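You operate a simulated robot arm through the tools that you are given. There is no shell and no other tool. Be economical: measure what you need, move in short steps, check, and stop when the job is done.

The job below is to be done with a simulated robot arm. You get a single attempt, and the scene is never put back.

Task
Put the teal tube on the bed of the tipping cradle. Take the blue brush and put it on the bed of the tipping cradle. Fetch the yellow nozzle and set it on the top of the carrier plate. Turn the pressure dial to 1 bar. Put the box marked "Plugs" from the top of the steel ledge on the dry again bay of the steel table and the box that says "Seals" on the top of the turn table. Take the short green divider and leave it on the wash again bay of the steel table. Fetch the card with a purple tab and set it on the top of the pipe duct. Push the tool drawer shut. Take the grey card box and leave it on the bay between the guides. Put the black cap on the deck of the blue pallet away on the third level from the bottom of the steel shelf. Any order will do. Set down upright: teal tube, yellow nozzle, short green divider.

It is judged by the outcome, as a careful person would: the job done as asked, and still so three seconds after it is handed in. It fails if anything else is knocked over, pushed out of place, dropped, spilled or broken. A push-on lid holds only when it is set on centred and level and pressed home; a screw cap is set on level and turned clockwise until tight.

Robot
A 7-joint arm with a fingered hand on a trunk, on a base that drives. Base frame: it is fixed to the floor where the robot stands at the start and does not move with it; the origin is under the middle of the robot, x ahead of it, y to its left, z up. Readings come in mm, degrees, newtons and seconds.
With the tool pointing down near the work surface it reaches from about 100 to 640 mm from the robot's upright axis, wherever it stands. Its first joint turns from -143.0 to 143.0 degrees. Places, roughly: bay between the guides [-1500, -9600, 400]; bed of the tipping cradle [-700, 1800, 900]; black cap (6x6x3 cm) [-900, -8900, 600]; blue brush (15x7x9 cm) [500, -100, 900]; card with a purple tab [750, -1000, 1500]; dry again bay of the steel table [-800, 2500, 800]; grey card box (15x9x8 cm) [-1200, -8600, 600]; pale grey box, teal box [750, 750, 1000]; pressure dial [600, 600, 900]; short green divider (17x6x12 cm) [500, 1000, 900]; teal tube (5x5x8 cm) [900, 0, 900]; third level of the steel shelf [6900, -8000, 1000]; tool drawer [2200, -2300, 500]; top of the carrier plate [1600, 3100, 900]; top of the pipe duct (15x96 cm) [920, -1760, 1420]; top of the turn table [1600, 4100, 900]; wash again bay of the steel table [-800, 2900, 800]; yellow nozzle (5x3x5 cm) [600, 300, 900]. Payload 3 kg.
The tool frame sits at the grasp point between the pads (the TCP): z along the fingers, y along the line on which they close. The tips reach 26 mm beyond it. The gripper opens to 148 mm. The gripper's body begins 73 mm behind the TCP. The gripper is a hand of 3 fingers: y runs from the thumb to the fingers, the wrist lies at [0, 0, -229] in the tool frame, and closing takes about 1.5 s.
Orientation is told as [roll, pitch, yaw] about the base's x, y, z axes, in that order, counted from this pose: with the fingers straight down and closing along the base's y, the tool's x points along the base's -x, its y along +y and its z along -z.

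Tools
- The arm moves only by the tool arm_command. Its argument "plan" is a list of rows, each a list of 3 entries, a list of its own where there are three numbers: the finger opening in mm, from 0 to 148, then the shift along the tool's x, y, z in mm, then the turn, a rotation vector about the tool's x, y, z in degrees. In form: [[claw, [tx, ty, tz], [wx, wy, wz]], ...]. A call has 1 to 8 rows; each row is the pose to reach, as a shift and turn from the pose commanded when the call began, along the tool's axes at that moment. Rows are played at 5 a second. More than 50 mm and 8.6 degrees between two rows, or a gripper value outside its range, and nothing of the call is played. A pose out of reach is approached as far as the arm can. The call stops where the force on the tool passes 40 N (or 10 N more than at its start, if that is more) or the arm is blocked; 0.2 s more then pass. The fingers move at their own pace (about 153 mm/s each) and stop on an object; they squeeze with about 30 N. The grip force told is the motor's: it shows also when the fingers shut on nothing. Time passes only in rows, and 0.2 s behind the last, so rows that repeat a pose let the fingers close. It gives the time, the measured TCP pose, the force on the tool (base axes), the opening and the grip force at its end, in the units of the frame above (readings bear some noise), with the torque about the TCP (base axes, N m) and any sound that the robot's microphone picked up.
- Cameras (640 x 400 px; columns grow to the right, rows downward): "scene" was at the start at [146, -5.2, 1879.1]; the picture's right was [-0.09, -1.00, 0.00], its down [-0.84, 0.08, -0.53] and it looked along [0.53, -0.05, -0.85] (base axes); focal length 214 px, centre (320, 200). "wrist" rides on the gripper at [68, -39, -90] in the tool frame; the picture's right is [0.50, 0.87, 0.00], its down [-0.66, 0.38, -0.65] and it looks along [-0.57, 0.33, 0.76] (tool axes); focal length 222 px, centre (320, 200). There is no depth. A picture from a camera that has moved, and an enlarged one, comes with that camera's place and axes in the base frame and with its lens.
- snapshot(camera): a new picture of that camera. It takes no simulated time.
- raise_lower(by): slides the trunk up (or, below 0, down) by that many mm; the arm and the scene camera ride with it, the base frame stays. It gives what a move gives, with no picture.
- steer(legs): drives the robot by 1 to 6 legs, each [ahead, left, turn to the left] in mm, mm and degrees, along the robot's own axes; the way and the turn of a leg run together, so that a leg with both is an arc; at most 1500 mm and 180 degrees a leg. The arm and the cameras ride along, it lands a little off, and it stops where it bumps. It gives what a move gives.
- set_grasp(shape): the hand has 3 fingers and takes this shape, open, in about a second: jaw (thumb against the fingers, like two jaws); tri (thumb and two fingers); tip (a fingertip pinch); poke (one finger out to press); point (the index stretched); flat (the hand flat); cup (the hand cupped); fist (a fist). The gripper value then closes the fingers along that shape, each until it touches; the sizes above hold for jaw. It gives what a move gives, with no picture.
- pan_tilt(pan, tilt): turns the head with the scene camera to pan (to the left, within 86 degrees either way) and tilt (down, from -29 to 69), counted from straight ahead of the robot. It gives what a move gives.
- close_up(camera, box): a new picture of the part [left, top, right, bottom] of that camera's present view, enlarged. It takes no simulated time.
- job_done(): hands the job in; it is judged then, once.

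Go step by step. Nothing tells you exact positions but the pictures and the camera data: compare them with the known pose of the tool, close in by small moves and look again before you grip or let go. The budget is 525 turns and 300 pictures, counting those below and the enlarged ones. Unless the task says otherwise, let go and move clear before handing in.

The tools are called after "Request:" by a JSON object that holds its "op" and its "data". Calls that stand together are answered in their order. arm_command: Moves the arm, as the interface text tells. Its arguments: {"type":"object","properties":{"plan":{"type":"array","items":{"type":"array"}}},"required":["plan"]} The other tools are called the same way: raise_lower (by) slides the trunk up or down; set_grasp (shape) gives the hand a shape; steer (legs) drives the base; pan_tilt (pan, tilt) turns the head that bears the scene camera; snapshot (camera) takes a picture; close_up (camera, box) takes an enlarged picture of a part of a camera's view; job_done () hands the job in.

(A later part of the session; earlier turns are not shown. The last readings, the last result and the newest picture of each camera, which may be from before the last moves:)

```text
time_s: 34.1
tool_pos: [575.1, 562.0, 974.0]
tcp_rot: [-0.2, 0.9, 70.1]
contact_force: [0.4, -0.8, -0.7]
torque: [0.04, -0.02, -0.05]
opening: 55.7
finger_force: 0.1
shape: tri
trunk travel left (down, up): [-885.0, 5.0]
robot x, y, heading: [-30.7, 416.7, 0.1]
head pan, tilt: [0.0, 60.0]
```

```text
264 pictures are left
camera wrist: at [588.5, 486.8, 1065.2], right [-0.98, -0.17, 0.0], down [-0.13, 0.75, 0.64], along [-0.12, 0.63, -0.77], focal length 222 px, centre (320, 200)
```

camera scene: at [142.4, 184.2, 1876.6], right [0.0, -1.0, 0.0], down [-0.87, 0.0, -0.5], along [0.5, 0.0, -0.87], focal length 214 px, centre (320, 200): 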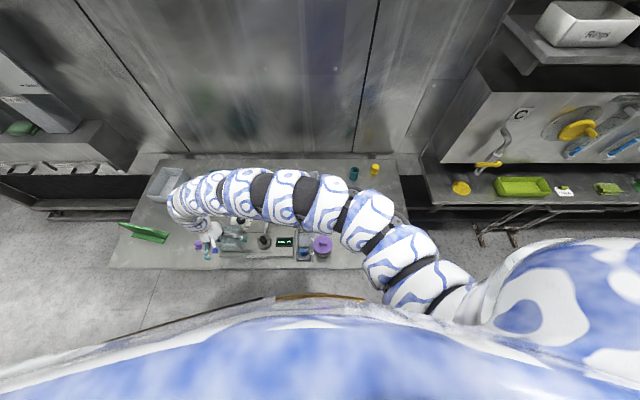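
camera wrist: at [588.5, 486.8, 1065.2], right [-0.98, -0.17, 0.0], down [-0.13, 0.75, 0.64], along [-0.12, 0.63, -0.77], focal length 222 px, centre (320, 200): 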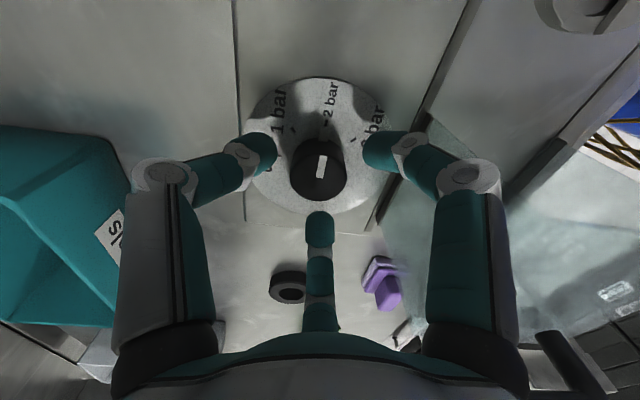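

Centred. Descend in steps.

Request:
{"op": "arm_command", "data": {"plan": [[56, [0, 0, 10], [0, 0, 0]], [56, [0, 0, 20], [0, 0, 0]], [56, [0, 0, 28], [0, 0, 0]]]}}

Request:
{"op": "snapshot", "data": {"camera": "wrist"}}

```text
time_s: 35.0
tool_pos: [576.4, 562.3, 952.3]
tcp_rot: [-0.8, 0.5, 70.1]
contact_force: [-2.4, -4.3, 34.8]
torque: [0.07, -0.08, -0.08]
opening: 42.0
finger_force: 30.3
shape: tri
trunk travel left (down, up): [-885.0, 5.0]
robot x, y, heading: [-29.7, 414.0, 0.2]
head pan, tilt: [0.0, 60.0]
stopped in row 3: the force on the tool passed its limit at 47 N (the readings are from after the stop); the commanded pose is now the measured one
```

```text
263 pictures are left
camera wrist: at [590.3, 486.9, 1041.6], right [-0.98, -0.17, 0.0], down [-0.14, 0.75, 0.64], along [-0.11, 0.63, -0.76], focal length 222 px, centre (320, 200)
```

wrist: 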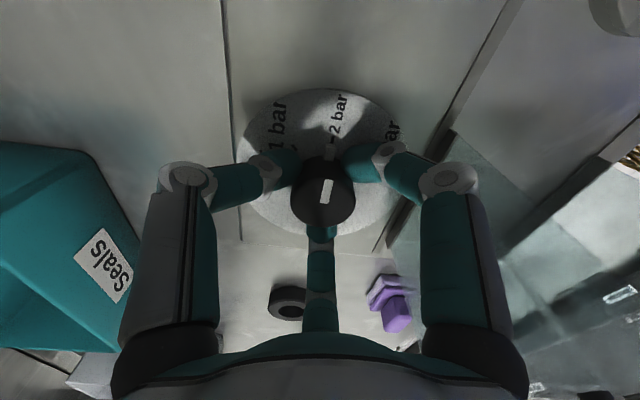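

Fingertips touched the plate; the fingers are around the knob. Lift 5 mm and grip firmly.

Request:
{"op": "arm_command", "data": {"plan": [[50, [0, 0, -5], [0, 0, 0]], [30, [0, 0, -5], [0, 0, 0]], [30, [0, 0, -5], [0, 0, 0]], [30, [0, 0, -5], [0, 0, 0]]]}}

Request:
{"op": "arm_command", "data": {"plan": [[30, [0, 0, 0], [0, 0, -7]], [30, [0, 0, 0], [0, 0, -14]], [30, [0, 0, 0], [0, 0, -21]], [30, [0, 0, 0], [0, 0, -28]], [30, [0, 0, 0], [0, 0, -34]], [30, [0, 0, 0], [0, 0, -34]]]}}

Request:
{"op": "snapshot", "data": {"camera": "wrist"}}

```text
time_s: 36.0
tool_pos: [576.9, 563.7, 952.6]
tcp_rot: [-0.4, 0.7, 70.0]
contact_force: [-2.8, -2.7, 0.6]
torque: [0.0, 0.01, -0.04]
opening: 35.9
finger_force: 29.8
shape: tri
trunk travel left (down, up): [-885.0, 5.0]
robot x, y, heading: [-30.2, 411.6, 0.2]
head pan, tilt: [0.0, 60.0]
```

```text
time_s: 37.4
tool_pos: [578.1, 563.9, 954.1]
tcp_rot: [0.1, 0.9, 104.2]
contact_force: [3.8, -0.7, -1.4]
torque: [0.04, -0.15, -0.03]
opening: 35.2
finger_force: 30.0
shape: tri
trunk travel left (down, up): [-885.0, 5.0]
robot x, y, heading: [-31.8, 410.4, 0.0]
head pan, tilt: [0.0, 60.0]
```

```text
262 pictures are left
camera wrist: at [631.3, 508.6, 1043.9], right [-0.72, -0.7, 0.01], down [-0.53, 0.55, 0.65], along [-0.45, 0.46, -0.76], focal length 222 px, centre (320, 200)
```

wrist: 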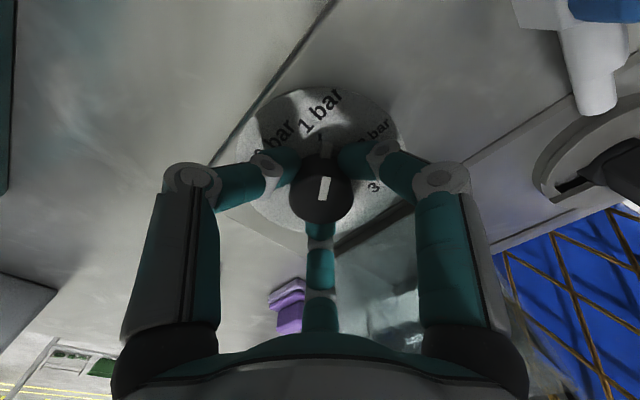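

Request:
{"op": "close_up", "data": {"camera": "wrist", "box": [240, 80, 400, 230]}}

```text
2.67 times, centred on (320, 155) of wrist
camera zoom: at [631.3, 508.6, 1043.9], right [-0.72, -0.7, 0.01], down [-0.53, 0.55, 0.65], along [-0.45, 0.46, -0.76], focal length 592 px, centre (320, 320)
```

zoom: 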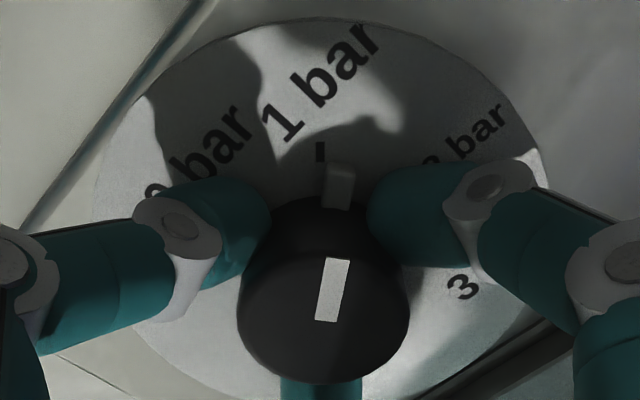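

The lug is about 12° short of the 1 bar tick. Turn 8° more and check.

Request:
{"op": "arm_command", "data": {"plan": [[30, [0, 0, 0], [0, 0, -5]], [30, [0, 0, 0], [0, 0, -9]], [30, [0, 0, 0], [0, 0, -9]]]}}

Request:
{"op": "close_up", "data": {"camera": "wrist", "box": [240, 80, 400, 230]}}

```text
time_s: 38.2
tool_pos: [577.2, 564.1, 953.8]
tcp_rot: [0.2, 0.7, 113.1]
contact_force: [6.2, -0.8, 2.5]
torque: [0.1, -0.21, -0.07]
opening: 35.2
finger_force: 29.7
shape: tri
trunk travel left (down, up): [-885.0, 5.0]
robot x, y, heading: [-27.7, 415.8, -0.1]
head pan, tilt: [0.0, 60.0]
```

```text
2.67 times, centred on (320, 155) of wrist
camera zoom: at [639.5, 518.0, 1043.7], right [-0.6, -0.8, 0.01], down [-0.61, 0.46, 0.65], along [-0.52, 0.38, -0.76], focal length 592 px, centre (320, 320)
```

zoom: 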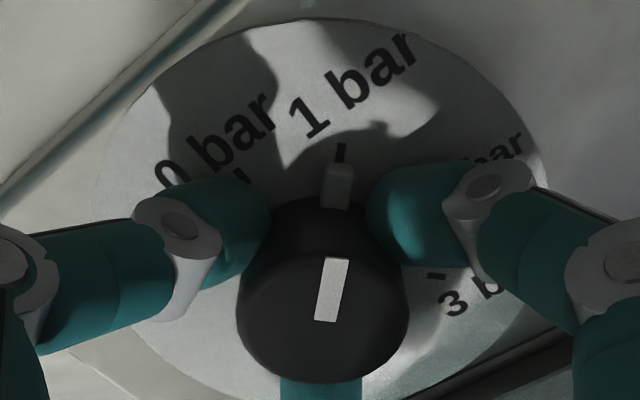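

Aligned. Release slightly, lift straight up.

Request:
{"op": "arm_command", "data": {"plan": [[52, [0, 0, 0], [0, 0, 0]], [52, [0, 0, 0], [0, 0, 0]], [52, [0, 0, -20], [0, 0, 0]], [52, [0, 0, -45], [0, 0, 0]]]}}

Request:
{"op": "close_up", "data": {"camera": "wrist", "box": [220, 80, 420, 230]}}

```text
time_s: 39.2
tool_pos: [576.9, 564.0, 998.6]
tcp_rot: [0.2, 0.8, 113.0]
contact_force: [-0.5, 0.6, 0.1]
torque: [-0.04, 0.0, -0.02]
opening: 51.5
finger_force: 0.0
shape: tri
trunk travel left (down, up): [-885.0, 5.0]
robot x, y, heading: [-25.9, 415.0, -0.1]
head pan, tilt: [0.0, 60.0]
```

```text
2.67 times, centred on (320, 155) of wrist
camera zoom: at [639.4, 518.0, 1088.7], right [-0.6, -0.8, 0.01], down [-0.61, 0.46, 0.65], along [-0.52, 0.38, -0.76], focal length 592 px, centre (320, 320)
```

zoom: 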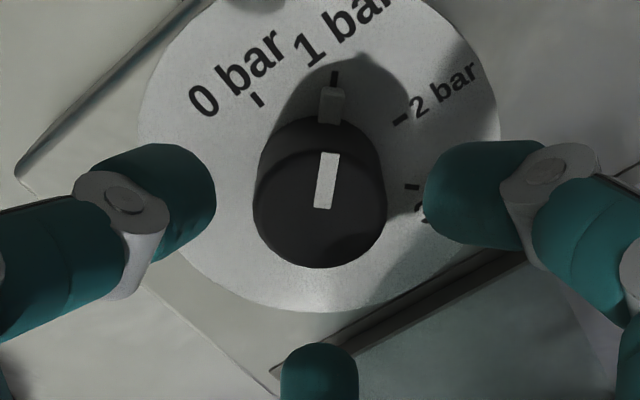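

The dial reads 1 bar. Next I raise the hand and look at the scene, including the cover position.

Request:
{"op": "arm_command", "data": {"plan": [[52, [0, 0, -35], [0, 0, 0]]]}}

Request:
{"op": "close_up", "data": {"camera": "scene", "box": [220, 190, 380, 290]}}

Request:
{"op": "snapshot", "data": {"camera": "scene"}}

```text
time_s: 39.6
tool_pos: [580.6, 566.8, 1031.6]
tcp_rot: [0.3, 0.8, 113.0]
contact_force: [-0.4, 0.2, -0.2]
torque: [0.0, 0.0, -0.01]
opening: 51.8
finger_force: 0.1
shape: tri
trunk travel left (down, up): [-885.0, 5.0]
robot x, y, heading: [-29.2, 413.8, -0.1]
head pan, tilt: [0.0, 60.0]
```

```text
4.00 times, centred on (300, 240) of scene
camera zoom: at [113.8, 416.0, 1936.5], right [0.0, -1.0, 0.0], down [-0.87, 0.0, -0.5], along [0.5, 0.0, -0.87], focal length 858 px, centre (400, 40)
```

zoom: 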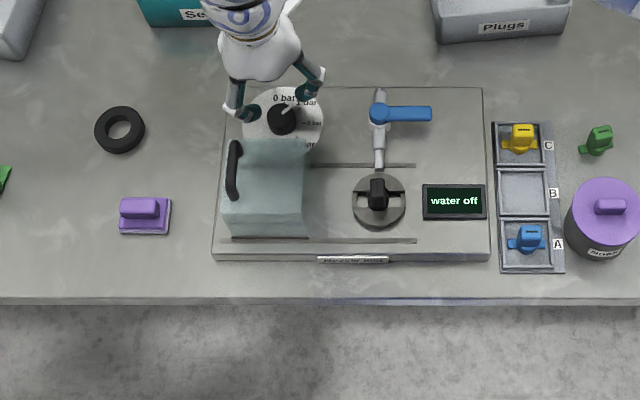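

```text
257 pictures are left
camera scene: at [113.8, 416.0, 1936.5], right [0.0, -1.0, 0.0], down [-0.87, 0.0, -0.5], along [0.5, 0.0, -0.87], focal length 214 px, centre (320, 200)
```

scene: 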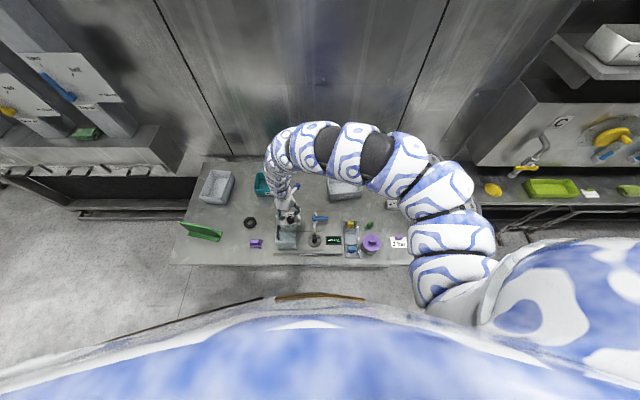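

The cover slid about 7 mm along its rails; I'll nudge it back to its end stop. Drive right then back, fingers shut.

Request:
{"op": "steer", "data": {"legs": [[0, -70, 0], [-105, 0, 0]]}}

Request:
{"op": "arm_command", "data": {"plan": [[10, [0, 0, 0], [0, 0, 0]], [10, [0, 0, 0], [0, 0, 0]], [10, [0, 0, 25], [0, 0, 0]], [10, [0, 0, 55], [0, 0, 0]]]}}

Request:
{"op": "snapshot", "data": {"camera": "wrist"}}

Request:
{"op": "close_up", "data": {"camera": "scene", "box": [220, 170, 380, 270]}}

```text
time_s: 41.3
tool_pos: [475.4, 496.5, 1031.5]
tcp_rot: [0.2, 0.8, 113.1]
contact_force: [-0.2, 0.1, 0.0]
torque: [0.01, -0.03, -0.02]
opening: 51.6
finger_force: 0.0
shape: tri
trunk travel left (down, up): [-885.0, 5.0]
robot x, y, heading: [-134.9, 342.0, 0.1]
head pan, tilt: [0.0, 60.0]
```

```text
time_s: 42.3
tool_pos: [478.0, 494.8, 976.0]
tcp_rot: [0.4, 0.8, 113.1]
contact_force: [-1.0, -4.8, -1.1]
torque: [0.17, -0.08, 0.22]
opening: 9.9
finger_force: 0.1
shape: tri
trunk travel left (down, up): [-885.0, 5.0]
robot x, y, heading: [-133.5, 343.8, 0.2]
head pan, tilt: [0.0, 60.0]
```

```text
256 pictures are left
camera wrist: at [539.5, 449.6, 1065.9], right [-0.6, -0.8, 0.01], down [-0.6, 0.46, 0.65], along [-0.52, 0.38, -0.76], focal length 222 px, centre (320, 200)
```

wrist: 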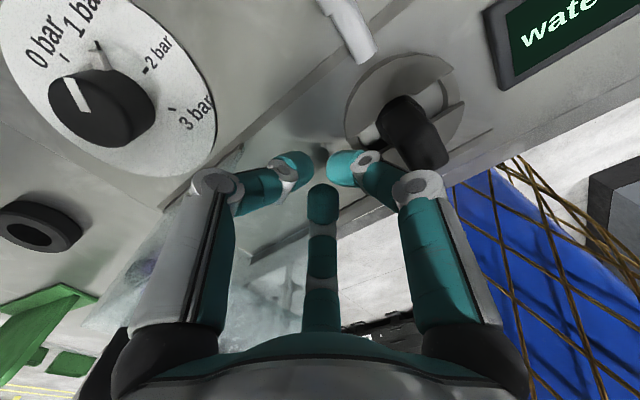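

```text
4.00 times, centred on (300, 220) of scene
camera zoom: at [10.9, 343.6, 1936.3], right [0.0, -1.0, 0.0], down [-0.87, 0.0, -0.5], along [0.5, 0.0, -0.87], focal length 858 px, centre (400, 120)
```

zoom: 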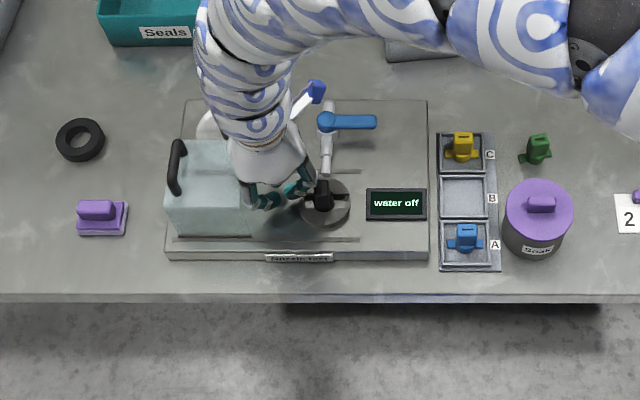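

Request:
{"op": "arm_command", "data": {"plan": [[10, [-4.6, -2, 0], [0, 0, 0]], [10, [-9.2, -3.9, 0], [0, 0, 0]]]}}

Request:
{"op": "close_up", "data": {"camera": "scene", "box": [240, 190, 360, 265]}}

```text
time_s: 42.9
tool_pos: [478.1, 500.6, 976.7]
tcp_rot: [0.5, 0.8, 113.1]
contact_force: [-2.5, -34.8, 1.7]
torque: [1.62, -0.04, 1.3]
opening: 8.9
finger_force: 0.0
shape: tri
trunk travel left (down, up): [-885.0, 5.0]
robot x, y, heading: [-132.5, 341.5, -0.1]
head pan, tilt: [0.0, 60.0]
```

```text
5.33 times, centred on (300, 228) of scene
camera zoom: at [10.6, 338.6, 1936.4], right [0.0, -1.0, 0.0], down [-0.87, 0.0, -0.5], along [0.5, 0.0, -0.87], focal length 1144 px, centre (427, 53)
```

zoom: 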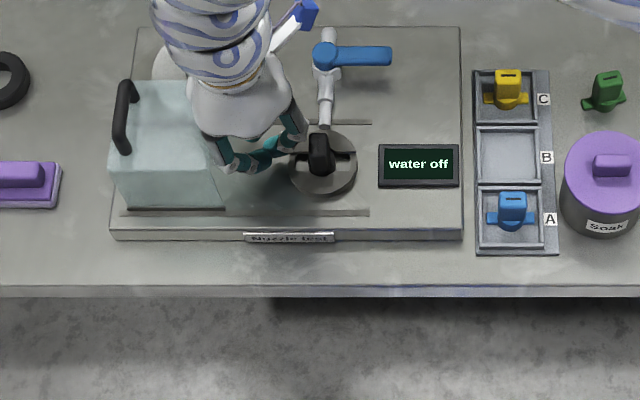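

Request:
{"op": "arm_command", "data": {"plan": [[10, [-4.6, -2, 0], [0, 0, 0]], [10, [-9.2, -3.9, 0], [0, 0, 0]]]}}

Request:
{"op": "close_up", "data": {"camera": "scene", "box": [240, 190, 360, 265]}}

```text
time_s: 43.4
tool_pos: [477.5, 500.2, 977.6]
tcp_rot: [0.7, 1.2, 112.8]
contact_force: [-2.1, -30.2, 2.8]
torque: [1.46, -0.04, 1.12]
opening: 8.8
finger_force: 0.1
shape: tri
trunk travel left (down, up): [-885.0, 5.0]
robot x, y, heading: [-131.8, 342.2, -0.1]
head pan, tilt: [0.0, 60.0]
stopped in row 2: the force on the tool passed its limit at 50 N (the readings are from after the stop); the commanded pose is now the measured one
```

```text
5.33 times, centred on (300, 228) of scene
camera zoom: at [9.5, 340.2, 1936.6], right [0.0, -1.0, 0.0], down [-0.87, 0.0, -0.5], along [0.5, 0.0, -0.87], focal length 1144 px, centre (427, 53)
```

zoom: 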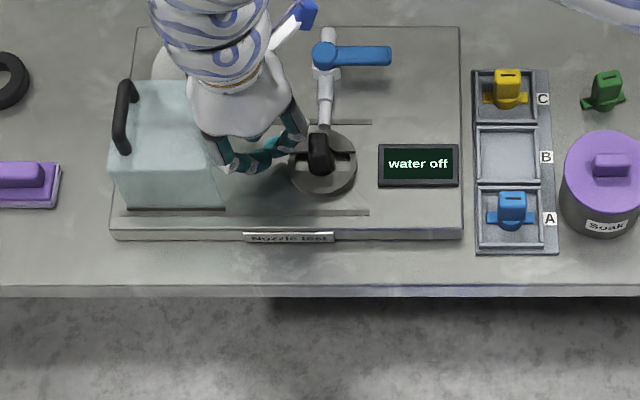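

The cover is back on its stop. Now move over to the yellow nozzle in tray slot C.

Request:
{"op": "arm_command", "data": {"plan": [[10, [9.2, 3.9, 0], [0, 0, 0]], [10, [12, 5, -30], [0, 0, 0]], [60, [12, 5, -58], [0, 0, 0]]]}}

Request:
{"op": "steer", "data": {"legs": [[0, -200, 0], [45, 0, 0]]}}

Request:
{"op": "snapshot", "data": {"camera": "wrist"}}

Request:
{"op": "close_up", "data": {"camera": "scene", "box": [240, 170, 400, 270]}}

```text
time_s: 44.1
tool_pos: [478.4, 494.8, 1035.7]
tcp_rot: [0.4, 1.0, 113.1]
contact_force: [1.0, -0.7, -0.2]
torque: [-0.02, -0.03, -0.01]
opening: 59.6
finger_force: 0.1
shape: tri
trunk travel left (down, up): [-885.0, 5.0]
robot x, y, heading: [-135.3, 339.6, -0.0]
head pan, tilt: [0.0, 60.0]
```

```text
time_s: 46.2
tool_pos: [526.9, 291.2, 1034.3]
tcp_rot: [0.6, 0.9, 113.0]
contact_force: [0.4, -0.6, 0.2]
torque: [0.01, 0.05, 0.0]
opening: 59.7
finger_force: 0.1
shape: tri
trunk travel left (down, up): [-885.0, 5.0]
robot x, y, heading: [-90.7, 141.7, -0.1]
head pan, tilt: [0.0, 60.0]
```

```text
252 pictures are left
camera wrist: at [588.2, 247.4, 1123.5], right [-0.6, -0.8, 0.02], down [-0.6, 0.47, 0.65], along [-0.52, 0.38, -0.76], focal length 222 px, centre (320, 200)
```

wrist: 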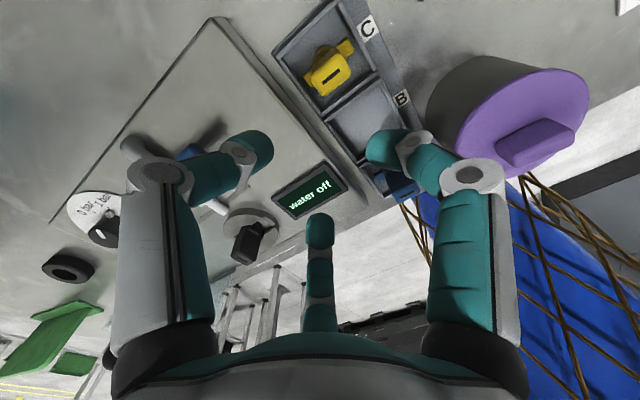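

```text
4.00 times, centred on (320, 220) of scene
camera zoom: at [59.2, 142.4, 1936.1], right [0.0, -1.0, 0.0], down [-0.87, 0.0, -0.5], along [0.5, 0.0, -0.87], focal length 858 px, centre (320, 120)
```

zoom: 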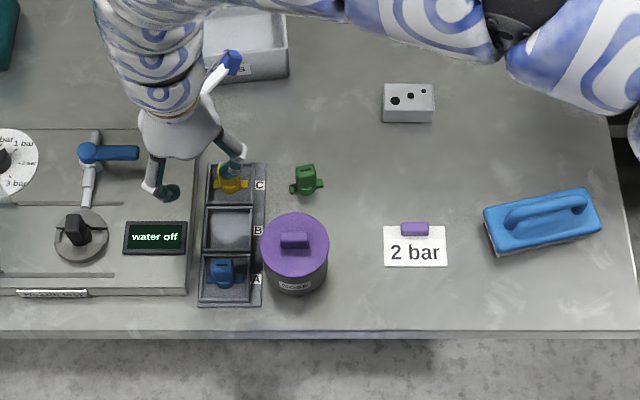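

The nozzle is at about (550, 259). I'll test how jaw and tip close, to choose the grip.

Request:
{"op": "set_grasp", "data": {"shape": "jaw"}}

Request:
{"op": "arm_command", "data": {"plan": [[25, [0, 0, 0], [0, 0, 0]], [25, [0, 0, 0], [0, 0, 0]], [25, [0, 0, 0], [0, 0, 0]], [25, [0, 0, 0], [0, 0, 0]], [25, [0, 0, 0], [0, 0, 0]]]}}

Request:
{"op": "snapshot", "data": {"camera": "wrist"}}

Request:
{"op": "set_grasp", "data": {"shape": "tip"}}

Request:
{"op": "arm_command", "data": {"plan": [[25, [0, 0, 0], [0, 0, 0]], [25, [0, 0, 0], [0, 0, 0]], [25, [0, 0, 0], [0, 0, 0]], [25, [0, 0, 0], [0, 0, 0]], [25, [0, 0, 0], [0, 0, 0]]]}}

Request:
{"op": "snapshot", "data": {"camera": "wrist"}}

```text
time_s: 47.1
tool_pos: [523.6, 293.2, 1034.7]
tcp_rot: [0.5, 1.0, 113.0]
contact_force: [-0.5, -0.3, 1.4]
torque: [-0.03, -0.01, -0.01]
opening: 147.8
finger_force: 0.1
shape: jaw
trunk travel left (down, up): [-885.0, 5.0]
robot x, y, heading: [-86.9, 144.1, -0.1]
head pan, tilt: [0.0, 60.0]
```

```text
time_s: 48.4
tool_pos: [524.3, 292.7, 1035.5]
tcp_rot: [0.5, 1.0, 113.0]
contact_force: [-0.2, -0.7, -0.2]
torque: [-0.01, 0.0, 0.02]
opening: 25.4
finger_force: 0.0
shape: jaw
trunk travel left (down, up): [-885.0, 5.0]
robot x, y, heading: [-88.3, 141.9, -0.1]
head pan, tilt: [0.0, 60.0]
```

```text
250 pictures are left
camera wrist: at [586.3, 247.8, 1124.9], right [-0.6, -0.8, 0.02], down [-0.6, 0.47, 0.65], along [-0.52, 0.38, -0.76], focal length 222 px, centre (320, 200)
```

wrist: 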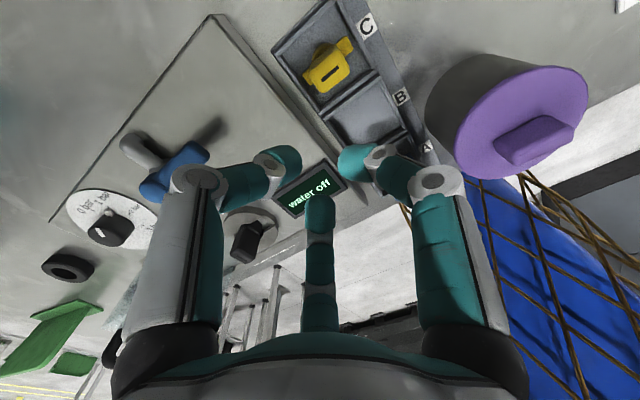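

```text
time_s: 49.2
tool_pos: [524.4, 292.9, 1033.6]
tcp_rot: [0.6, 1.0, 113.1]
contact_force: [0.1, 0.1, -0.2]
torque: [-0.01, 0.0, -0.03]
opening: 147.8
finger_force: 0.1
shape: tip
trunk travel left (down, up): [-885.0, 5.0]
robot x, y, heading: [-87.3, 145.2, 0.1]
head pan, tilt: [0.0, 60.0]
```

```text
time_s: 50.5
tool_pos: [523.8, 292.5, 1035.1]
tcp_rot: [0.5, 1.0, 113.0]
contact_force: [0.6, 0.2, 0.4]
torque: [-0.03, 0.0, -0.03]
opening: 25.6
finger_force: 0.1
shape: tip
trunk travel left (down, up): [-885.0, 5.0]
robot x, y, heading: [-85.4, 136.8, 0.1]
head pan, tilt: [0.0, 60.0]
```

```text
249 pictures are left
camera wrist: at [586.2, 247.8, 1124.9], right [-0.6, -0.8, 0.02], down [-0.6, 0.47, 0.65], along [-0.52, 0.38, -0.76], focal length 222 px, centre (320, 200)
```

wrist: 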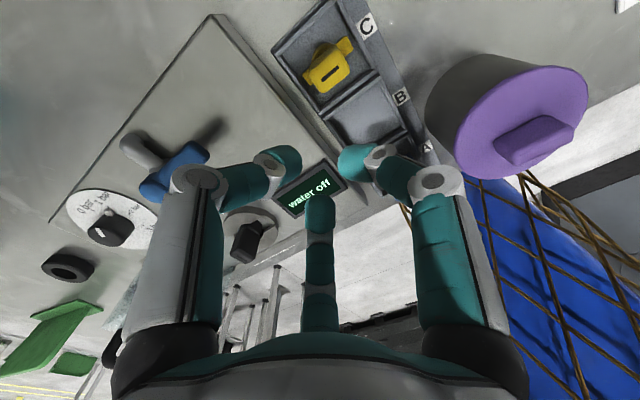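

Request:
{"op": "close_up", "data": {"camera": "wrist", "box": [260, 10, 400, 110]}}

Request:
{"op": "close_up", "data": {"camera": "scene", "box": [285, 205, 335, 240]}}

```text
4.00 times, centred on (330, 60) of wrist
camera zoom: at [586.2, 247.8, 1124.9], right [-0.6, -0.8, 0.02], down [-0.6, 0.47, 0.65], along [-0.52, 0.38, -0.76], focal length 888 px, centre (280, 760)
```

zoom: 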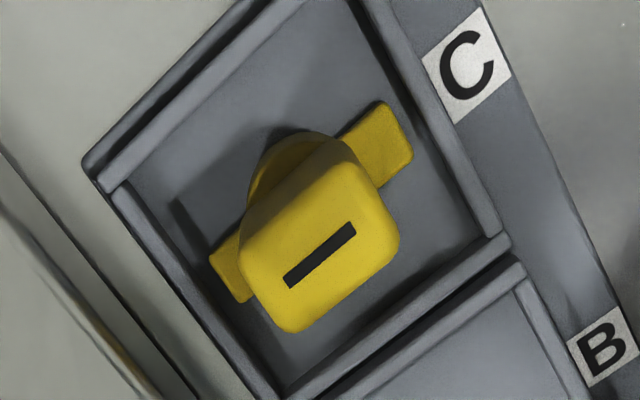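

```text
11.43 times, centred on (310, 222) of scene
camera zoom: at [55.5, 143.1, 1936.4], right [0.0, -1.0, 0.0], down [-0.87, 0.0, -0.5], along [0.5, 0.0, -0.87], focal length 2451 px, centre (434, -57)
```

zoom: 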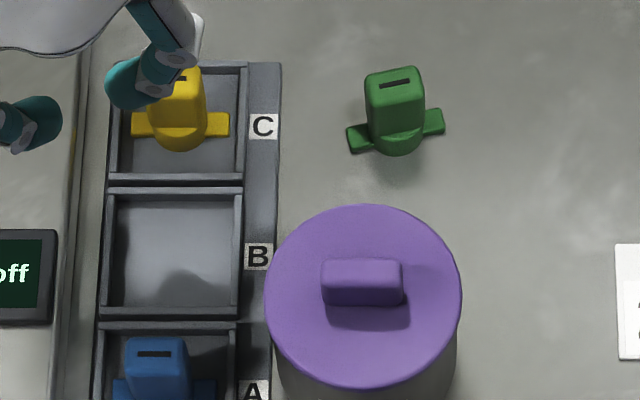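

Rotate the hand to yaw 0 and drive so the hand is above the nozzle.

Request:
{"op": "arm_command", "data": {"plan": [[60, [0, 0, 0], [0, 0, 8]], [60, [0, 0, 0], [0, 0, 16]], [60, [0, 0, 0], [0, 0, 24]], [60, [0, 0, 0], [0, 0, 32]], [60, [0, 0, 0], [0, 0, 40]], [60, [0, 0, 0], [0, 0, 48]], [60, [0, 0, 0], [0, 0, 56]]]}}

Request:
{"op": "arm_command", "data": {"plan": [[60, [0, 0, 0], [0, 0, 8]], [60, [0, 0, 0], [0, 0, 16]], [60, [0, 0, 0], [0, 0, 24]], [60, [0, 0, 0], [0, 0, 32]], [60, [0, 0, 0], [0, 0, 40]], [60, [0, 0, 0], [0, 0, 48]], [60, [0, 0, 0], [0, 0, 56.5]]]}}

Request:
{"op": "steer", "data": {"legs": [[20, -32, 0]]}}

Request:
{"op": "snapshot", "data": {"camera": "wrist"}}

```text
time_s: 52.0
tool_pos: [522.9, 292.6, 1034.6]
tcp_rot: [-0.6, 1.0, 57.0]
contact_force: [-0.2, -0.4, 0.6]
torque: [0.03, 0.02, -0.02]
opening: 59.6
finger_force: 0.1
shape: tip
trunk travel left (down, up): [-885.0, 5.0]
robot x, y, heading: [-86.7, 141.9, 0.1]
head pan, tilt: [0.0, 60.0]
```

```text
time_s: 53.6
tool_pos: [523.1, 293.9, 1034.4]
tcp_rot: [-1.0, 0.0, 0.3]
contact_force: [0.2, -0.2, -0.7]
torque: [0.01, 0.01, 0.02]
opening: 59.7
finger_force: 0.0
shape: tip
trunk travel left (down, up): [-885.0, 5.0]
robot x, y, heading: [-88.2, 142.2, 0.0]
head pan, tilt: [0.0, 60.0]
```

```text
time_s: 54.5
tool_pos: [546.1, 259.1, 1033.2]
tcp_rot: [-0.9, 0.1, 0.3]
contact_force: [0.6, -1.2, -0.6]
torque: [0.05, 0.03, 0.03]
opening: 59.4
finger_force: 0.0
shape: tip
trunk travel left (down, up): [-885.0, 5.0]
robot x, y, heading: [-69.3, 110.0, 0.1]
head pan, tilt: [0.0, 60.0]
```

```text
246 pictures are left
camera wrist: at [478.4, 221.3, 1124.2], right [-0.51, 0.86, -0.01], down [0.65, 0.39, 0.65], along [0.56, 0.32, -0.76], focal length 222 px, centre (320, 200)
```

wrist: 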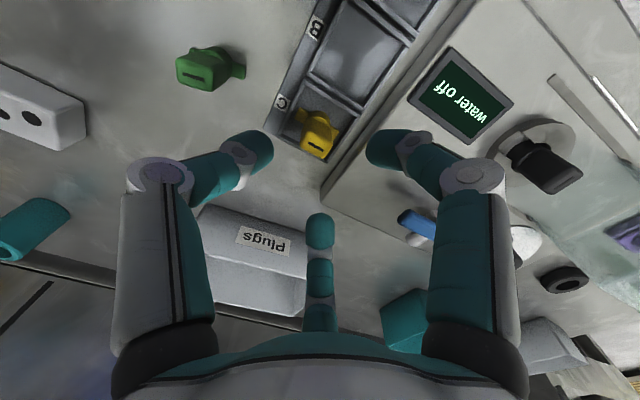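

Request:
{"op": "arm_command", "data": {"plan": [[60, [0, 0, 30], [0, 0, 0]], [60, [-6, 3, 48], [0, 0, 0]]]}}

Request:
{"op": "snapshot", "data": {"camera": "wrist"}}

Request:
{"op": "close_up", "data": {"camera": "scene", "box": [270, 180, 350, 240]}}

```text
time_s: 55.1
tool_pos: [550.2, 262.5, 985.5]
tcp_rot: [-1.1, 0.0, 0.4]
contact_force: [-0.5, -0.6, 0.2]
torque: [-0.01, 0.01, 0.01]
opening: 59.6
finger_force: 0.0
shape: tip
trunk travel left (down, up): [-885.0, 5.0]
robot x, y, heading: [-66.7, 107.1, 0.1]
head pan, tilt: [0.0, 60.0]
```

```text
245 pictures are left
camera wrist: at [482.9, 225.0, 1076.1], right [-0.51, 0.86, -0.02], down [0.65, 0.4, 0.65], along [0.56, 0.32, -0.76], focal length 222 px, centre (320, 200)
```

wrist: 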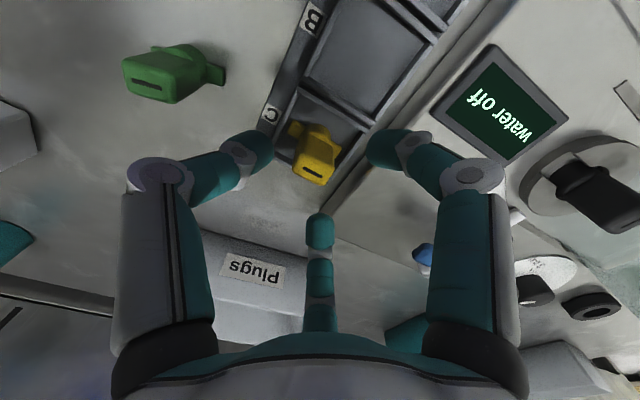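

```text
6.67 times, centred on (310, 210) of scene
camera zoom: at [75.4, 110.8, 1936.4], right [0.0, -1.0, 0.0], down [-0.87, 0.0, -0.5], along [0.5, 0.0, -0.87], focal length 1430 px, centre (387, 133)
```

zoom: 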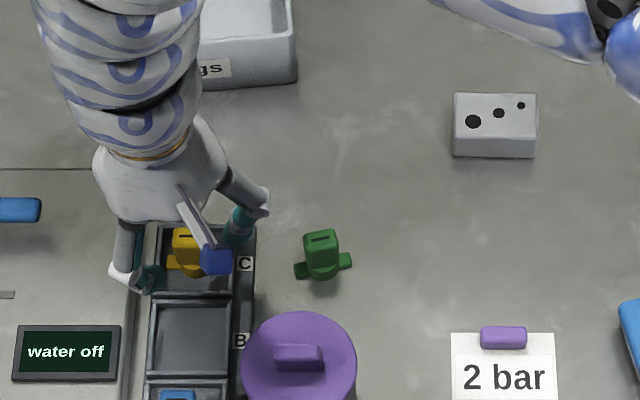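

Request:
{"op": "arm_command", "data": {"plan": [[50, [-3, -2, 10], [0, 0, 0]], [50, [-3, -2, 20], [0, 0, 0]], [50, [-3, -2, 31], [0, 0, 0]]]}}

Request:
{"op": "snapshot", "data": {"camera": "wrist"}}

```text
time_s: 55.9
tool_pos: [553.9, 261.1, 955.2]
tcp_rot: [-1.1, 0.0, 0.5]
contact_force: [-0.5, 1.0, -0.6]
torque: [0.04, -0.01, -0.01]
opening: 50.3
finger_force: 0.1
shape: tip
trunk travel left (down, up): [-885.0, 5.0]
robot x, y, heading: [-71.6, 109.0, -0.0]
head pan, tilt: [0.0, 60.0]
```

```text
243 pictures are left
camera wrist: at [486.4, 223.3, 1045.8], right [-0.51, 0.86, -0.02], down [0.65, 0.4, 0.65], along [0.56, 0.32, -0.76], focal length 222 px, centre (320, 200)
```

wrist: 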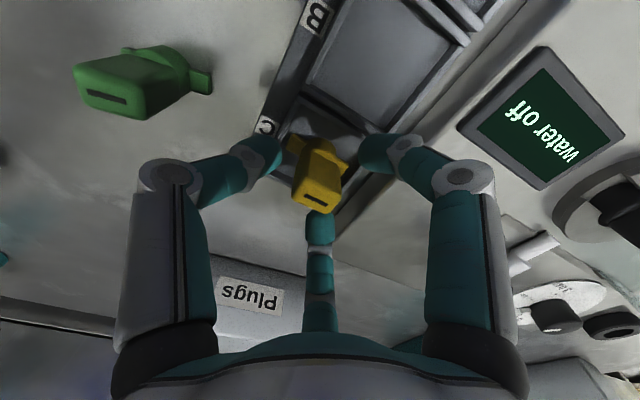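

Request:
{"op": "arm_command", "data": {"plan": [[0, [0, 0, 0], [0, 0, 0]], [0, [0, 0, 0], [0, 0, 0]], [0, [0, 0, 0], [0, 0, 0]], [0, [0, 0, 0], [0, 0, 0]], [0, [0, 0, 0], [0, 0, 0]]]}}

Request:
{"op": "snapshot", "data": {"camera": "wrist"}}

```text
time_s: 57.1
tool_pos: [553.8, 260.8, 955.8]
tcp_rot: [-1.1, 0.0, 0.4]
contact_force: [-0.5, -1.2, -0.6]
torque: [-0.14, 0.02, 0.0]
opening: 14.9
finger_force: 29.7
shape: tip
trunk travel left (down, up): [-885.0, 5.0]
robot x, y, heading: [-70.2, 108.1, -0.0]
head pan, tilt: [0.0, 60.0]
```

```text
242 pictures are left
camera wrist: at [485.8, 222.8, 1045.8], right [-0.51, 0.86, -0.02], down [0.65, 0.4, 0.65], along [0.56, 0.32, -0.76], focal length 222 px, centre (320, 200)
```

wrist: 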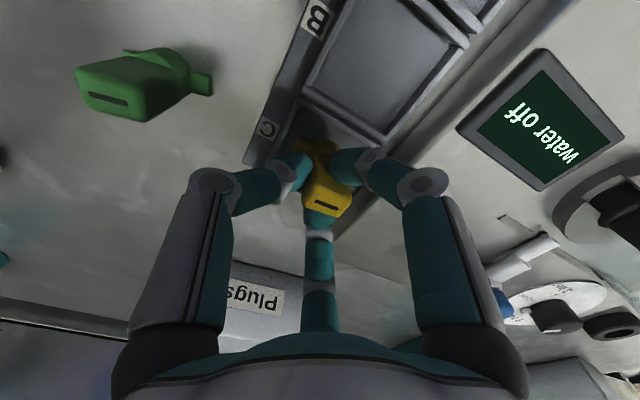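

Gripped. Lift and check.

Request:
{"op": "arm_command", "data": {"plan": [[0, [0, 0, -15], [0, 0, 0]], [0, [0, 0, -40], [0, 0, 0]], [0, [0, 0, -70], [0, 0, 0]], [0, [0, 0, -75], [0, 0, 0]]]}}

Request:
{"op": "snapshot", "data": {"camera": "wrist"}}

```text
time_s: 58.1
tool_pos: [554.4, 263.5, 1030.3]
tcp_rot: [-1.1, 0.0, 0.5]
contact_force: [0.0, -0.8, -0.2]
torque: [-0.02, -0.02, -0.02]
opening: 14.8
finger_force: 30.0
shape: tip
trunk travel left (down, up): [-885.0, 5.0]
robot x, y, heading: [-67.5, 109.1, -0.1]
head pan, tilt: [0.0, 60.0]
```

```text
241 pictures are left
camera wrist: at [487.2, 224.9, 1120.2], right [-0.51, 0.86, -0.02], down [0.65, 0.4, 0.65], along [0.56, 0.32, -0.76], focal length 222 px, centre (320, 200)
```

wrist: 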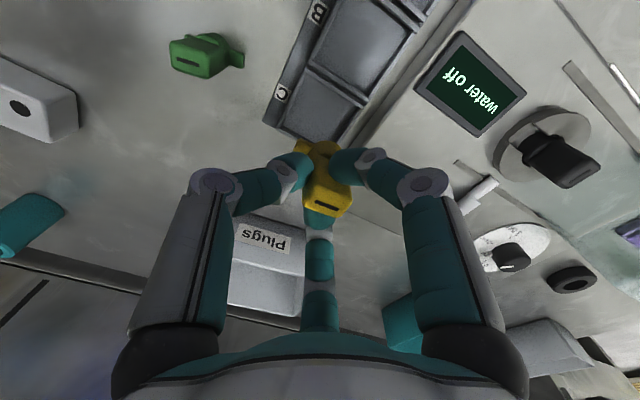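

The nozzle is held. I'll back away from the bench, turn left to face +y and look toward the carrier plate.

Request:
{"op": "steer", "data": {"legs": [[-300, 0, 0], [0, 0, 90]]}}

Request:
{"op": "pan_tilt", "data": {"pan": 0, "tilt": 15}}

Request:
{"op": "snapshot", "data": {"camera": "scene"}}

```text
time_s: 64.0
tool_pos: [-514.8, 735.0, 1029.1]
tcp_rot: [-1.2, 0.1, 89.2]
contact_force: [0.0, -0.5, -0.8]
torque: [0.0, 0.02, 0.05]
opening: 14.9
finger_force: 30.7
shape: tip
trunk travel left (down, up): [-885.0, 5.0]
robot x, y, heading: [-376.0, 110.1, 88.6]
head pan, tilt: [0.0, 60.0]
```

```text
time_s: 65.1
tool_pos: [-514.7, 733.4, 1030.4]
tcp_rot: [-1.1, 0.0, 89.3]
contact_force: [0.1, 0.5, -0.7]
torque: [0.01, -0.03, 0.02]
opening: 14.7
finger_force: 29.4
shape: tip
trunk travel left (down, up): [-885.0, 5.0]
robot x, y, heading: [-373.6, 112.4, 88.4]
head pan, tilt: [0.0, 15.0]
```

```text
240 pictures are left
camera scene: at [-374.8, 283.8, 2002.6], right [1.0, -0.02, 0.0], down [-0.01, -0.26, -0.97], along [0.02, 0.97, -0.26], focal length 214 px, centre (320, 200)
```

scene: 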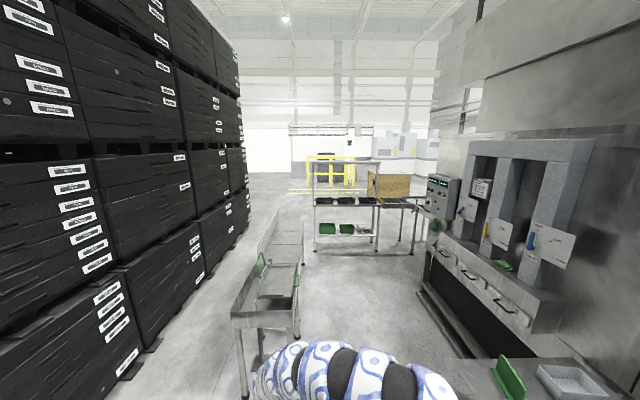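

Request:
{"op": "close_up", "data": {"camera": "scene", "box": [220, 190, 340, 400]}}

Request:
{"op": "close_up", "data": {"camera": "scene", "box": [370, 140, 570, 310]}}

Request:
{"op": "close_up", "data": {"camera": "scene", "box": [280, 130, 440, 260]}}

```text
1.90 times, centred on (280, 295) of scene
camera zoom: at [-374.8, 283.8, 2002.6], right [1.0, -0.02, 0.0], down [-0.01, -0.26, -0.97], along [0.02, 0.97, -0.26], focal length 408 px, centre (396, 19)
```

zoom: 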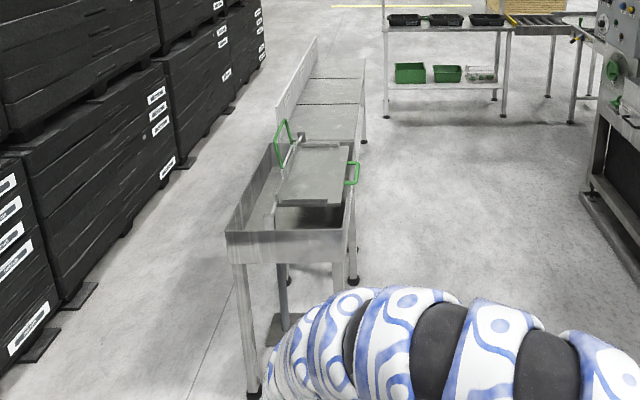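

```text
2.35 times, centred on (470, 225) of scene
camera zoom: at [-374.8, 283.8, 2002.6], right [1.0, -0.02, 0.0], down [-0.01, -0.26, -0.97], along [0.02, 0.97, -0.26], focal length 505 px, centre (-33, 141)
```

zoom: 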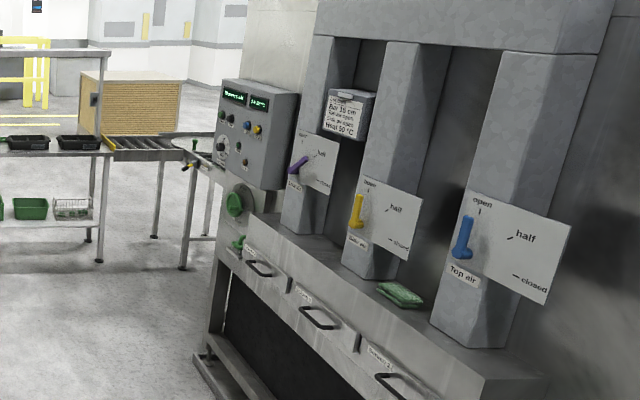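

```text
3.08 times, centred on (360, 195) of scene
camera zoom: at [-374.8, 283.8, 2002.6], right [1.0, -0.02, 0.0], down [-0.01, -0.26, -0.97], along [0.02, 0.97, -0.26], focal length 660 px, centre (197, 215)
```

zoom: 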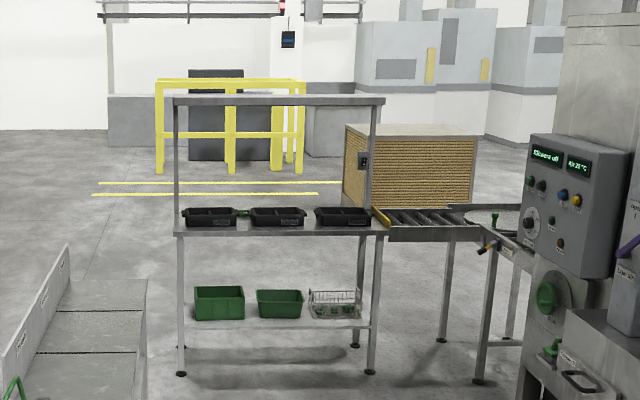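

Drive up the aisle between the cradle and the wall units, then look right for the carrier plate.

Request:
{"op": "steer", "data": {"legs": [[1350, -300, 0], [800, -450, 0]]}}

Request:
{"op": "pan_tilt", "data": {"pan": -45, "tilt": 30}}

Request:
{"op": "snapshot", "data": {"camera": "scene"}}

```text
time_s: 76.5
tool_pos: [326.9, 2875.3, 1028.4]
tcp_rot: [-1.1, 0.1, 87.5]
contact_force: [-0.1, -0.5, 0.1]
torque: [0.03, -0.01, -0.04]
opening: 14.5
finger_force: 29.6
shape: tip
trunk travel left (down, up): [-885.0, 5.0]
robot x, y, heading: [448.9, 2246.6, 87.0]
head pan, tilt: [0.0, 15.0]
```

```text
time_s: 77.6
tool_pos: [326.2, 2874.3, 1029.5]
tcp_rot: [-1.0, 0.1, 87.5]
contact_force: [-1.2, 0.2, -0.5]
torque: [0.0, -0.01, 0.02]
opening: 14.5
finger_force: 29.7
shape: tip
trunk travel left (down, up): [-885.0, 5.0]
robot x, y, heading: [446.5, 2244.4, 87.3]
head pan, tilt: [-45.0, 30.0]
```

```text
236 pictures are left
camera scene: at [516.3, 2387.9, 1978.5], right [0.67, -0.74, 0.0], down [-0.37, -0.34, -0.87], along [0.64, 0.58, -0.5], focal length 214 px, centre (320, 200)
```

scene: 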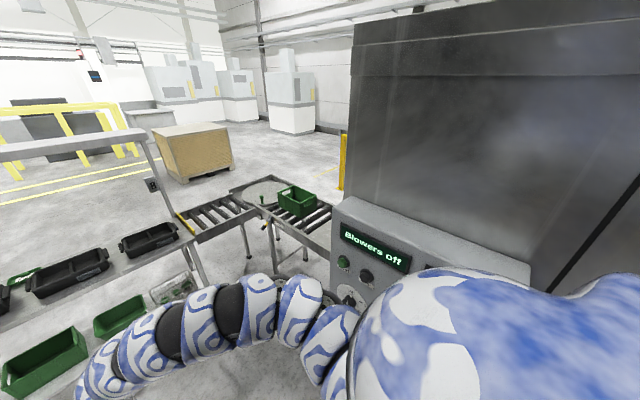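

Turntable and conveyor are to the right at x≈1600. I'll move to open floor and turn to face +x for a clear view.

Request:
{"op": "steer", "data": {"legs": [[600, 250, 0], [0, 0, -87]]}}

Request:
{"op": "pan_tilt", "data": {"pan": 0, "tilt": 25}}

Request:
{"op": "snapshot", "data": {"camera": "scene"}}

```text
time_s: 84.8
tool_pos: [849.2, 3031.5, 1029.0]
tcp_rot: [-1.1, -0.1, 2.3]
contact_force: [-0.5, -0.4, -0.3]
torque: [-0.01, 0.02, 0.0]
opening: 14.2
finger_force: 30.0
shape: tip
trunk travel left (down, up): [-885.0, 5.0]
robot x, y, heading: [229.7, 2855.2, 1.8]
head pan, tilt: [-45.0, 30.0]
```

```text
time_s: 86.0
tool_pos: [848.2, 3031.2, 1028.8]
tcp_rot: [-1.2, 0.0, 2.3]
contact_force: [0.4, 0.0, -0.3]
torque: [0.02, 0.03, 0.0]
opening: 14.5
finger_force: 30.0
shape: tip
trunk travel left (down, up): [-885.0, 5.0]
robot x, y, heading: [235.6, 2856.2, 1.9]
head pan, tilt: [0.0, 25.0]
```

```text
235 pictures are left
camera scene: at [401.1, 2864.1, 1986.4], right [0.03, -1.0, 0.0], down [-0.42, -0.01, -0.91], along [0.91, 0.03, -0.42], focal length 214 px, centre (320, 200)
```

scene: 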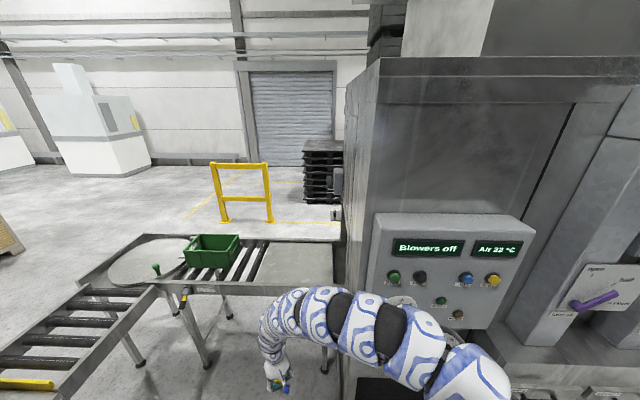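

The carrier plate is the flat steel top at about (1450–1850, 2830–3250). I'll approach with heading −30° staying clear of the control box.

Request:
{"op": "steer", "data": {"legs": [[300, 340, 0], [0, 0, -32], [250, 140, 0]]}}

Request:
{"op": "pan_tilt", "data": {"pan": 10, "tilt": 50}}

Request:
{"op": "snapshot", "data": {"camera": "scene"}}

```text
time_s: 91.8
tool_pos: [1424.0, 3018.3, 1030.1]
tcp_rot: [-1.1, 0.2, -29.8]
contact_force: [-0.3, 1.1, -0.6]
torque: [0.01, 0.04, 0.05]
opening: 14.5
finger_force: 30.3
shape: tip
trunk travel left (down, up): [-885.0, 5.0]
robot x, y, heading: [809.3, 3199.6, -30.3]
head pan, tilt: [0.0, 25.0]
```

```text
time_s: 92.7
tool_pos: [1422.1, 3017.8, 1029.2]
tcp_rot: [-1.1, 0.1, -29.9]
contact_force: [0.2, 0.1, -0.1]
torque: [0.0, -0.02, 0.01]
opening: 14.5
finger_force: 29.9
shape: tip
trunk travel left (down, up): [-885.0, 5.0]
robot x, y, heading: [807.2, 3198.3, -30.0]
head pan, tilt: [10.0, 50.0]
```

```text
234 pictures are left
camera scene: at [946.1, 3132.1, 1949.0], right [-0.35, -0.94, 0.0], down [-0.72, 0.26, -0.64], along [0.6, -0.22, -0.77], focal length 214 px, centre (320, 200)
```

scene: 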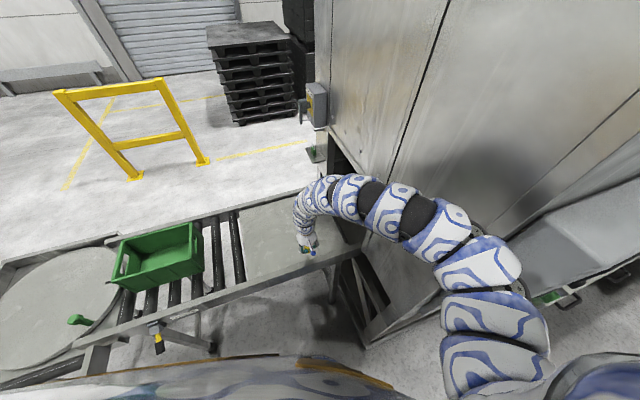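

Request:
{"op": "steer", "data": {"legs": [[66, 121, 0]]}}

Request:
{"op": "close_up", "data": {"camera": "scene", "box": [180, 170, 400, 310]}}

Request:
{"op": "snapshot", "data": {"camera": "wrist"}}

```text
time_s: 94.0
tool_pos: [1540.4, 3091.5, 1029.4]
tcp_rot: [-1.3, 0.1, -29.7]
contact_force: [-0.2, 0.2, 0.0]
torque: [-0.02, 0.02, -0.01]
opening: 14.5
finger_force: 30.0
shape: tip
trunk travel left (down, up): [-885.0, 5.0]
robot x, y, heading: [922.3, 3269.3, -30.0]
head pan, tilt: [10.0, 50.0]
```

```text
2.86 times, centred on (290, 240) of scene
camera zoom: at [1065.8, 3205.3, 1948.8], right [-0.34, -0.94, 0.0], down [-0.72, 0.26, -0.64], along [0.6, -0.22, -0.77], focal length 613 px, centre (406, 86)
```

zoom: 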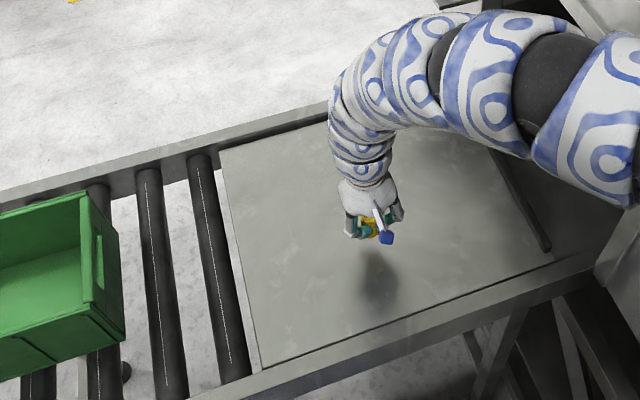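

```text
232 pictures are left
camera wrist: at [1464.1, 3091.6, 1119.6], right [-0.01, 1.0, -0.02], down [0.76, 0.01, 0.65], along [0.65, -0.01, -0.76], focal length 222 px, centre (320, 200)
```

wrist: 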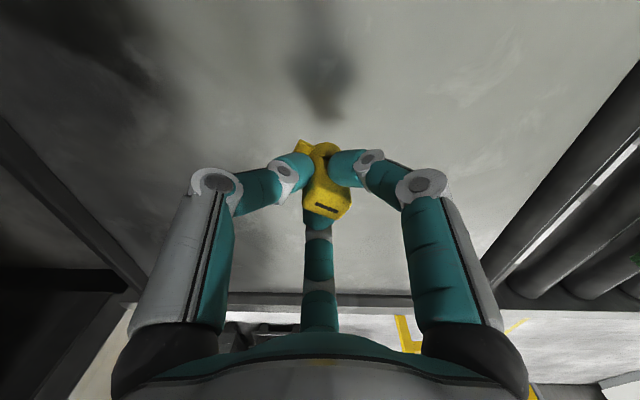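

Request:
{"op": "arm_command", "data": {"plan": [[0, [0, 0, 35], [0, 0, 0]], [0, [0, 0, 65], [0, 0, 0]], [0, [0, 0, 68], [0, 0, 0]]]}}

Request:
{"op": "close_up", "data": {"camera": "wrist", "box": [200, 40, 440, 240]}}

```text
time_s: 94.7
tool_pos: [1539.0, 3086.7, 971.7]
tcp_rot: [-1.1, -0.2, -29.8]
contact_force: [-4.0, -0.9, 20.1]
torque: [-0.01, 0.06, -0.03]
opening: 16.6
finger_force: 30.0
shape: tip
trunk travel left (down, up): [-885.0, 5.0]
robot x, y, heading: [923.8, 3272.3, -30.2]
head pan, tilt: [10.0, 50.0]
stopped in row 3: the force on the tool passed its limit at 42 N (the readings are from after the stop); the commanded pose is now the measured one
```

```text
2.00 times, centred on (320, 140) of wrist
camera zoom: at [1462.5, 3088.2, 1062.7], right [0.0, 1.0, -0.02], down [0.76, 0.01, 0.65], along [0.65, -0.01, -0.76], focal length 444 px, centre (320, 320)
```

zoom: 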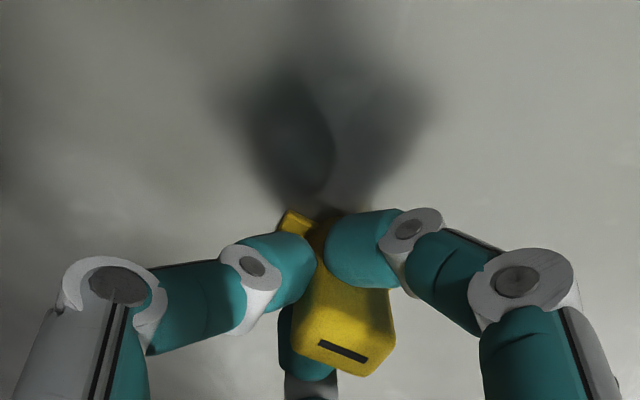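

The nozzle is on the plate. Release.

Request:
{"op": "arm_command", "data": {"plan": [[0, [0, 0, -2], [0, 0, 0]], [20, [0, 0, -2], [0, 0, 0]], [28, [0, 0, -2], [0, 0, 0]], [45, [0, 0, -2], [0, 0, 0]], [60, [0, 0, -2], [0, 0, 0]]]}}

Request:
{"op": "close_up", "data": {"camera": "wrist", "box": [200, 40, 440, 240]}}

```text
time_s: 95.8
tool_pos: [1539.2, 3087.5, 972.1]
tcp_rot: [-1.2, 0.0, -29.8]
contact_force: [0.0, -0.2, 0.7]
torque: [0.0, -0.04, -0.03]
opening: 59.2
finger_force: 0.1
shape: tip
trunk travel left (down, up): [-885.0, 5.0]
robot x, y, heading: [922.6, 3272.0, -29.9]
head pan, tilt: [10.0, 50.0]
```

```text
2.00 times, centred on (320, 140) of wrist
camera zoom: at [1462.9, 3088.9, 1063.3], right [0.0, 1.0, -0.02], down [0.76, 0.01, 0.65], along [0.65, -0.01, -0.76], focal length 444 px, centre (320, 320)
```

zoom: 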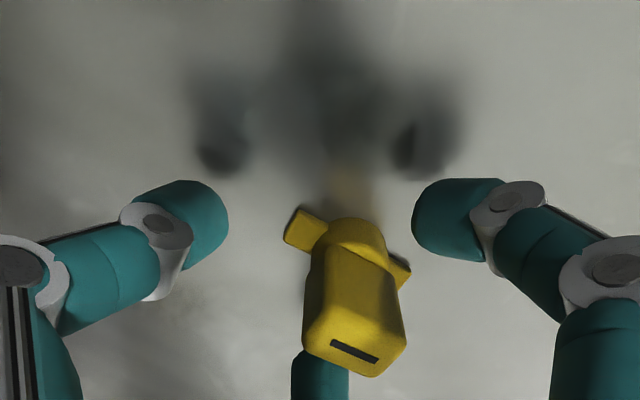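

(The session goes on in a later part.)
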